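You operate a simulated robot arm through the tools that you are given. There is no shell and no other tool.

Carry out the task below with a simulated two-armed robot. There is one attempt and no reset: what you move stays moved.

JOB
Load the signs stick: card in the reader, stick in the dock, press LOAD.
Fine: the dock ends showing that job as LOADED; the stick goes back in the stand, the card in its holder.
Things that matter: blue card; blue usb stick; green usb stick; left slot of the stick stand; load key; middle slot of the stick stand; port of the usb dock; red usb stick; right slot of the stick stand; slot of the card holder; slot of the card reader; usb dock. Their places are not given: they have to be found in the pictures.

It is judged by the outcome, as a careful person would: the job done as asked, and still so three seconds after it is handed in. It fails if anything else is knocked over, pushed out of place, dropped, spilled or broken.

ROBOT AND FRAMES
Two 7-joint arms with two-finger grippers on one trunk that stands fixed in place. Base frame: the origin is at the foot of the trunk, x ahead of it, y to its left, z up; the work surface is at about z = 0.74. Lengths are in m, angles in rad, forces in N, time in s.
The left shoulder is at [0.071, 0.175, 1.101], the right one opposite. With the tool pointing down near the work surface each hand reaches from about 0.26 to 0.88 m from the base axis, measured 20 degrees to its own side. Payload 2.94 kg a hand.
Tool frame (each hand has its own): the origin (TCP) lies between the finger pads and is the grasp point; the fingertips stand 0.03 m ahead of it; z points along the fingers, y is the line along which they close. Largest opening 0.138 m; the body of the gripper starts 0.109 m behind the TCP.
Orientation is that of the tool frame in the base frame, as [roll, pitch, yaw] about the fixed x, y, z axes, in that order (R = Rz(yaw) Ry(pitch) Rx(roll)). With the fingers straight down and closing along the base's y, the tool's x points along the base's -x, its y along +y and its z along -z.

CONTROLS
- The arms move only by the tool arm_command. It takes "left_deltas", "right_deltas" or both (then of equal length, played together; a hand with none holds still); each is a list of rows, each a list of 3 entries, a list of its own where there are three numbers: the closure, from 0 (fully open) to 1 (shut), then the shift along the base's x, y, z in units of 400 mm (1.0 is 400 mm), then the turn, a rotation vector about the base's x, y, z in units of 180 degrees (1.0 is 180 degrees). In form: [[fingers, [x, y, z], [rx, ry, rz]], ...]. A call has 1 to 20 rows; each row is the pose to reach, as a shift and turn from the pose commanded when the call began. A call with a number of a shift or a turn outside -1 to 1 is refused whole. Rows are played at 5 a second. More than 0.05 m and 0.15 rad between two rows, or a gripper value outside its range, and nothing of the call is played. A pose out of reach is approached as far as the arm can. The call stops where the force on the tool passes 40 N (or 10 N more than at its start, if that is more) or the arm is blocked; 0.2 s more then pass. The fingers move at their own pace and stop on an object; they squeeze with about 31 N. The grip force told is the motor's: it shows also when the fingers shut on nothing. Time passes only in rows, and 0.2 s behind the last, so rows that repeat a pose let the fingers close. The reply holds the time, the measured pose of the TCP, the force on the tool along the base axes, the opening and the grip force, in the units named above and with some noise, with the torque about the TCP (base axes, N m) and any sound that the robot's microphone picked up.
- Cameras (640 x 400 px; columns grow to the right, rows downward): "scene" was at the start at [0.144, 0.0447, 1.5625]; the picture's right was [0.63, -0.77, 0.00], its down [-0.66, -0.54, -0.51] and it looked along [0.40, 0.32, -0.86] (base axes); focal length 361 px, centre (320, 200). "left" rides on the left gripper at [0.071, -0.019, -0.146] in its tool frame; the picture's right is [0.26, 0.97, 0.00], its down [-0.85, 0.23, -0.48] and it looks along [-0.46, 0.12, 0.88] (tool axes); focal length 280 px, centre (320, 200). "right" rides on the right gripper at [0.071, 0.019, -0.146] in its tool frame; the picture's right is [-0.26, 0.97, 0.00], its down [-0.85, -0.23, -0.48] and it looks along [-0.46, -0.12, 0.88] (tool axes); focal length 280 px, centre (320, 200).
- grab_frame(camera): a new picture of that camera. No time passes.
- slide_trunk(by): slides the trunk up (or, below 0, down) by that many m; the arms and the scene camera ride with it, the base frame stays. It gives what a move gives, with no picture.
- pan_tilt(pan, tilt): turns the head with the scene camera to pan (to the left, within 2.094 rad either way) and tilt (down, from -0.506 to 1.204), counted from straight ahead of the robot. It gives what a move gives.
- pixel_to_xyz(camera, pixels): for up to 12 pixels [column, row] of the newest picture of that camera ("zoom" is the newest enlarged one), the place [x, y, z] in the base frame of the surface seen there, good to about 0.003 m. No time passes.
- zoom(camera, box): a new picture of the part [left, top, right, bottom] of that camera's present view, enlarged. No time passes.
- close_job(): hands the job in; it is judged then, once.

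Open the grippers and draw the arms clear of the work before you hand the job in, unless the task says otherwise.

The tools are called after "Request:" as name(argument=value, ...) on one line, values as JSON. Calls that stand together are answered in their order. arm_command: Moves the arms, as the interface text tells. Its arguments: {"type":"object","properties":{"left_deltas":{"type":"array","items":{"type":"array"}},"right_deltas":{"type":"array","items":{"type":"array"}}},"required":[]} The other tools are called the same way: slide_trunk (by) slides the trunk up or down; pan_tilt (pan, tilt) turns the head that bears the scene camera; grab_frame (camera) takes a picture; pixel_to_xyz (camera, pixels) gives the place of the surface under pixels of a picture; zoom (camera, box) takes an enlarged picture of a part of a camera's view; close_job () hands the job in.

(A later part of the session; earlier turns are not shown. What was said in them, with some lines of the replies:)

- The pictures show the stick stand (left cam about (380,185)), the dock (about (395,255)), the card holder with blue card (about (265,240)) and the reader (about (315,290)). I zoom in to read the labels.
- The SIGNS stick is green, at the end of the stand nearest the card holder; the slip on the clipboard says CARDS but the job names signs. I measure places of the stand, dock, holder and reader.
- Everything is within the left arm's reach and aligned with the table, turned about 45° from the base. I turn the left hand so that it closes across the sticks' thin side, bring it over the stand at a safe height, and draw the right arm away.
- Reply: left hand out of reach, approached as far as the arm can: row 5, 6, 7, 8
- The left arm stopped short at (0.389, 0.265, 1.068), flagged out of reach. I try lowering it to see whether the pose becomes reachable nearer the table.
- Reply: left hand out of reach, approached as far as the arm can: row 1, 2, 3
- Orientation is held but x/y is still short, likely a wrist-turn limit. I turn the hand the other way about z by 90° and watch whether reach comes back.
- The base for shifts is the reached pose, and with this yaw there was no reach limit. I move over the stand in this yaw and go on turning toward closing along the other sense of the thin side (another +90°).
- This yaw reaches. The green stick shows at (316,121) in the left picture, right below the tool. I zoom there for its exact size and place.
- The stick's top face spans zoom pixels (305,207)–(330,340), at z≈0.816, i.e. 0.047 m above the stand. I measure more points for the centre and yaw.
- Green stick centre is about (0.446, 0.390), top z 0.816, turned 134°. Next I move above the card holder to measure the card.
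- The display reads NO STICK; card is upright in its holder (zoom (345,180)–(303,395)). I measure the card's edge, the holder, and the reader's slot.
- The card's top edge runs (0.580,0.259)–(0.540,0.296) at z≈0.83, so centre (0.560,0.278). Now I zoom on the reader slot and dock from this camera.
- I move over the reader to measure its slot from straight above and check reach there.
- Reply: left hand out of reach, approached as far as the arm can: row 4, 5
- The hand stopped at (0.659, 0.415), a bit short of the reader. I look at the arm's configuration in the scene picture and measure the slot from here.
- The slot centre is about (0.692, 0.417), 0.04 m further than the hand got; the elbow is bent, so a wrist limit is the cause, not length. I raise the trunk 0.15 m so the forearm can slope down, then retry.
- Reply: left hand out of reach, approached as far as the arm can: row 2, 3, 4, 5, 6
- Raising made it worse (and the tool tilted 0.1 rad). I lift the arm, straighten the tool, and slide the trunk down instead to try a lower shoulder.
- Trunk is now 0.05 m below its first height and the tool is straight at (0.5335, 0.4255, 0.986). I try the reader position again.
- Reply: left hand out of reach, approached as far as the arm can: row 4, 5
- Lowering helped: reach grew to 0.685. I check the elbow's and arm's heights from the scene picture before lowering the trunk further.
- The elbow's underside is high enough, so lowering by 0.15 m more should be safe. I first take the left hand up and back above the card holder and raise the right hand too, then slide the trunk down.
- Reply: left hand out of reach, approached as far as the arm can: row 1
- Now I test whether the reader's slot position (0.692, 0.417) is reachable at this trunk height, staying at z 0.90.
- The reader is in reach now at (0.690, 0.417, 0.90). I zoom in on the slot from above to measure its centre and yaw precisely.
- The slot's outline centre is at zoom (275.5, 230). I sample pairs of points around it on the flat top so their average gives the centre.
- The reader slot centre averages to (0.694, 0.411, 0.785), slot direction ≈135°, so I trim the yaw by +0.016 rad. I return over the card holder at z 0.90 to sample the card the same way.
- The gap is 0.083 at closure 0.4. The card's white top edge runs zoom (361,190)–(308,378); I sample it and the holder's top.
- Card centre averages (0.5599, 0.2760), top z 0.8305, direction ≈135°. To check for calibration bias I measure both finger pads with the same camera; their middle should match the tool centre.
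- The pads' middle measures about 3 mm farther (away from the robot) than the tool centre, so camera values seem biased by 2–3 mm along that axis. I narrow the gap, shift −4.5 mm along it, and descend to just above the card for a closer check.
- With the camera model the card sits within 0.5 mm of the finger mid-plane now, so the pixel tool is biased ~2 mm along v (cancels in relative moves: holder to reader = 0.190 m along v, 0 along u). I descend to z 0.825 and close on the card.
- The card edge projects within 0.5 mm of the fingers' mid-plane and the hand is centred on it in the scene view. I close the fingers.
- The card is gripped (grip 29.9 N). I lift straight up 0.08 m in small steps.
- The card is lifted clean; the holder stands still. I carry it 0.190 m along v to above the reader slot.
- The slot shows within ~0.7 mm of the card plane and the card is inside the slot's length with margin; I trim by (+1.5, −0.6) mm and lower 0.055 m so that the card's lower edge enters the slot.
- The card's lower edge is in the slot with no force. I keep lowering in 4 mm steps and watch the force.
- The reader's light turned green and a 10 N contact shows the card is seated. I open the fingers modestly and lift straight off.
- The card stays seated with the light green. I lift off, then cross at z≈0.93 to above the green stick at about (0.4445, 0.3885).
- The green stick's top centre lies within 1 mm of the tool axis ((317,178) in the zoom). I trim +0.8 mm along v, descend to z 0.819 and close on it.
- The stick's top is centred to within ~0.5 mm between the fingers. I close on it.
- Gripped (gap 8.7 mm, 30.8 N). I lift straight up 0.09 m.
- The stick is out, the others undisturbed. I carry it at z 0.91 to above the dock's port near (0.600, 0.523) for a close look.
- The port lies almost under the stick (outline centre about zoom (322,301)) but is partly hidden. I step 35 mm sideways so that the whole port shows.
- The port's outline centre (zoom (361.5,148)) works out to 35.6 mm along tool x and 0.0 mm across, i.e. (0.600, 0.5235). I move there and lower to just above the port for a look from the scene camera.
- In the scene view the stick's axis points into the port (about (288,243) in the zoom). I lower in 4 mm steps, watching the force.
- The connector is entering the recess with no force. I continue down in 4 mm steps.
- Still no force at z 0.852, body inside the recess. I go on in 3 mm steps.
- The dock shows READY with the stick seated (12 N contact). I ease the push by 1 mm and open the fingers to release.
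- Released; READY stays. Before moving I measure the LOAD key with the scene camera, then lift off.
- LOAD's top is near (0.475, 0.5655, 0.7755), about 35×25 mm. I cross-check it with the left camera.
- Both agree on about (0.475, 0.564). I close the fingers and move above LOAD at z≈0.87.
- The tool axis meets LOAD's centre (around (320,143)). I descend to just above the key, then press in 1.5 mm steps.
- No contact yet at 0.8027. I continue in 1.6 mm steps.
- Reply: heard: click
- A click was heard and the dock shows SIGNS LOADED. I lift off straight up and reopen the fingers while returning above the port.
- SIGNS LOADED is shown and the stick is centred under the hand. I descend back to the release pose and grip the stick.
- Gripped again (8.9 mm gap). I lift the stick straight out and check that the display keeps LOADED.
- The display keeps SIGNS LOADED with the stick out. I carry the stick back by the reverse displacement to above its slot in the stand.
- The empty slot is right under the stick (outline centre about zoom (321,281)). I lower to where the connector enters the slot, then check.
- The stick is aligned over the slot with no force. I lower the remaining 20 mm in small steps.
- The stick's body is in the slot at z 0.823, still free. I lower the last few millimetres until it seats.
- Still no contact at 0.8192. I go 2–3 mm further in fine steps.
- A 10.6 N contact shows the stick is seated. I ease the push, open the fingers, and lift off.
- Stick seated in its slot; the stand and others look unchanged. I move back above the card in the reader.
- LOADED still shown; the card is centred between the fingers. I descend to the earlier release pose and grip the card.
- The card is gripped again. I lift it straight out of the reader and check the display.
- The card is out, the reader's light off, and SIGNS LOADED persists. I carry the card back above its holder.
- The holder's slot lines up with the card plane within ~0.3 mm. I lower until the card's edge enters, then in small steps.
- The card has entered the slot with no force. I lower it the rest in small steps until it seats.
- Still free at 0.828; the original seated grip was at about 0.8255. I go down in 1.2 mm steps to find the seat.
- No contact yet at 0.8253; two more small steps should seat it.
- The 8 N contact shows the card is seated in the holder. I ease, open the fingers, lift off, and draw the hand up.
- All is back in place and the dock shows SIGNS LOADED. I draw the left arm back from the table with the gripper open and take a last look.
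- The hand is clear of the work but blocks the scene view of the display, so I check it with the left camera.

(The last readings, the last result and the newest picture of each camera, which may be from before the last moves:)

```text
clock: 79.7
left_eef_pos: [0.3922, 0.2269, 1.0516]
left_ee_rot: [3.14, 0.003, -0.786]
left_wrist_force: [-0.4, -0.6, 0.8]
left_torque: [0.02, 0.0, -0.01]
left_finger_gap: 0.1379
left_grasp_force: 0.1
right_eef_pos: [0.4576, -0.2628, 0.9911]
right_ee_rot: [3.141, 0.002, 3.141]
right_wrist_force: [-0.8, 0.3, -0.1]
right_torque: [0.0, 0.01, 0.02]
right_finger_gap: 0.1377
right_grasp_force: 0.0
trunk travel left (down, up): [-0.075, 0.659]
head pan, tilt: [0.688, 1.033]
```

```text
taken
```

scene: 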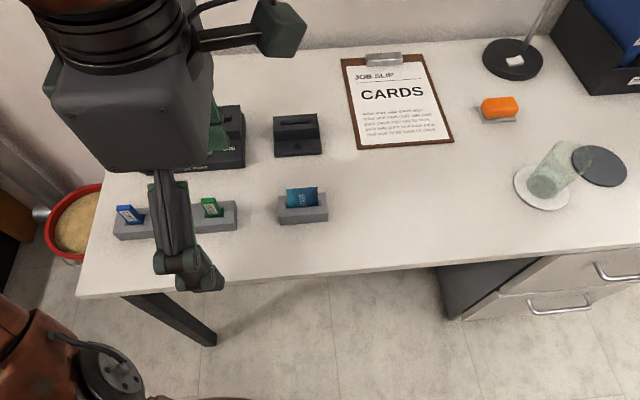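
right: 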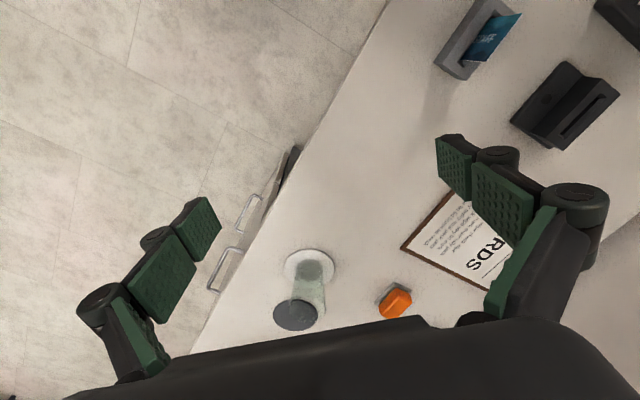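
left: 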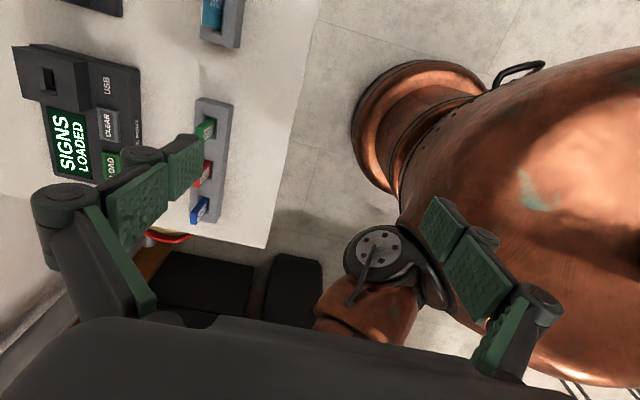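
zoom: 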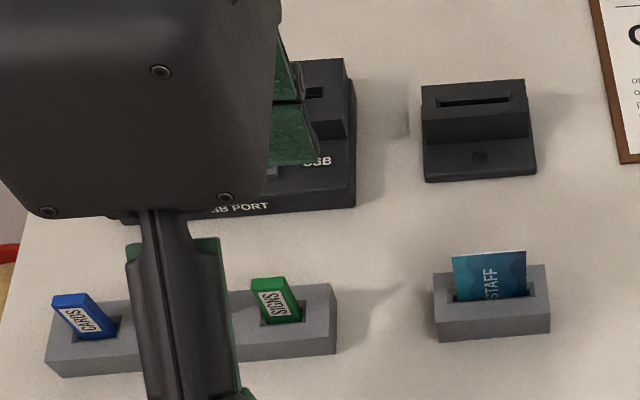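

The display reads SIGNS LOADED (left picture (75,145)), all three sticks are in the stand and the card is in its holder, grippers open and clear. I hand the job in.

Request:
close_job()

```text
The job is handed in.
```

The SIGNS stick is loaded. The dock showed SIGNS LOADED after I pressed LOAD, and it still showed that in my last picture before handing in.

- **Stick:** the green SIGNS stick is back in its slot in the stand. The red and blue sticks were not touched.
- **Card:** the blue card is back in its holder, and the reader's light went off when I took the card out.
- **Arms:** both grippers are open and clear of the work, and I saw nothing else moved or knocked over. I had to slide the trunk down about 0.2 m to reach the reader, and it is still there.

The job slip on the clipboard says CARDS. I followed your instruction and loaded signs.
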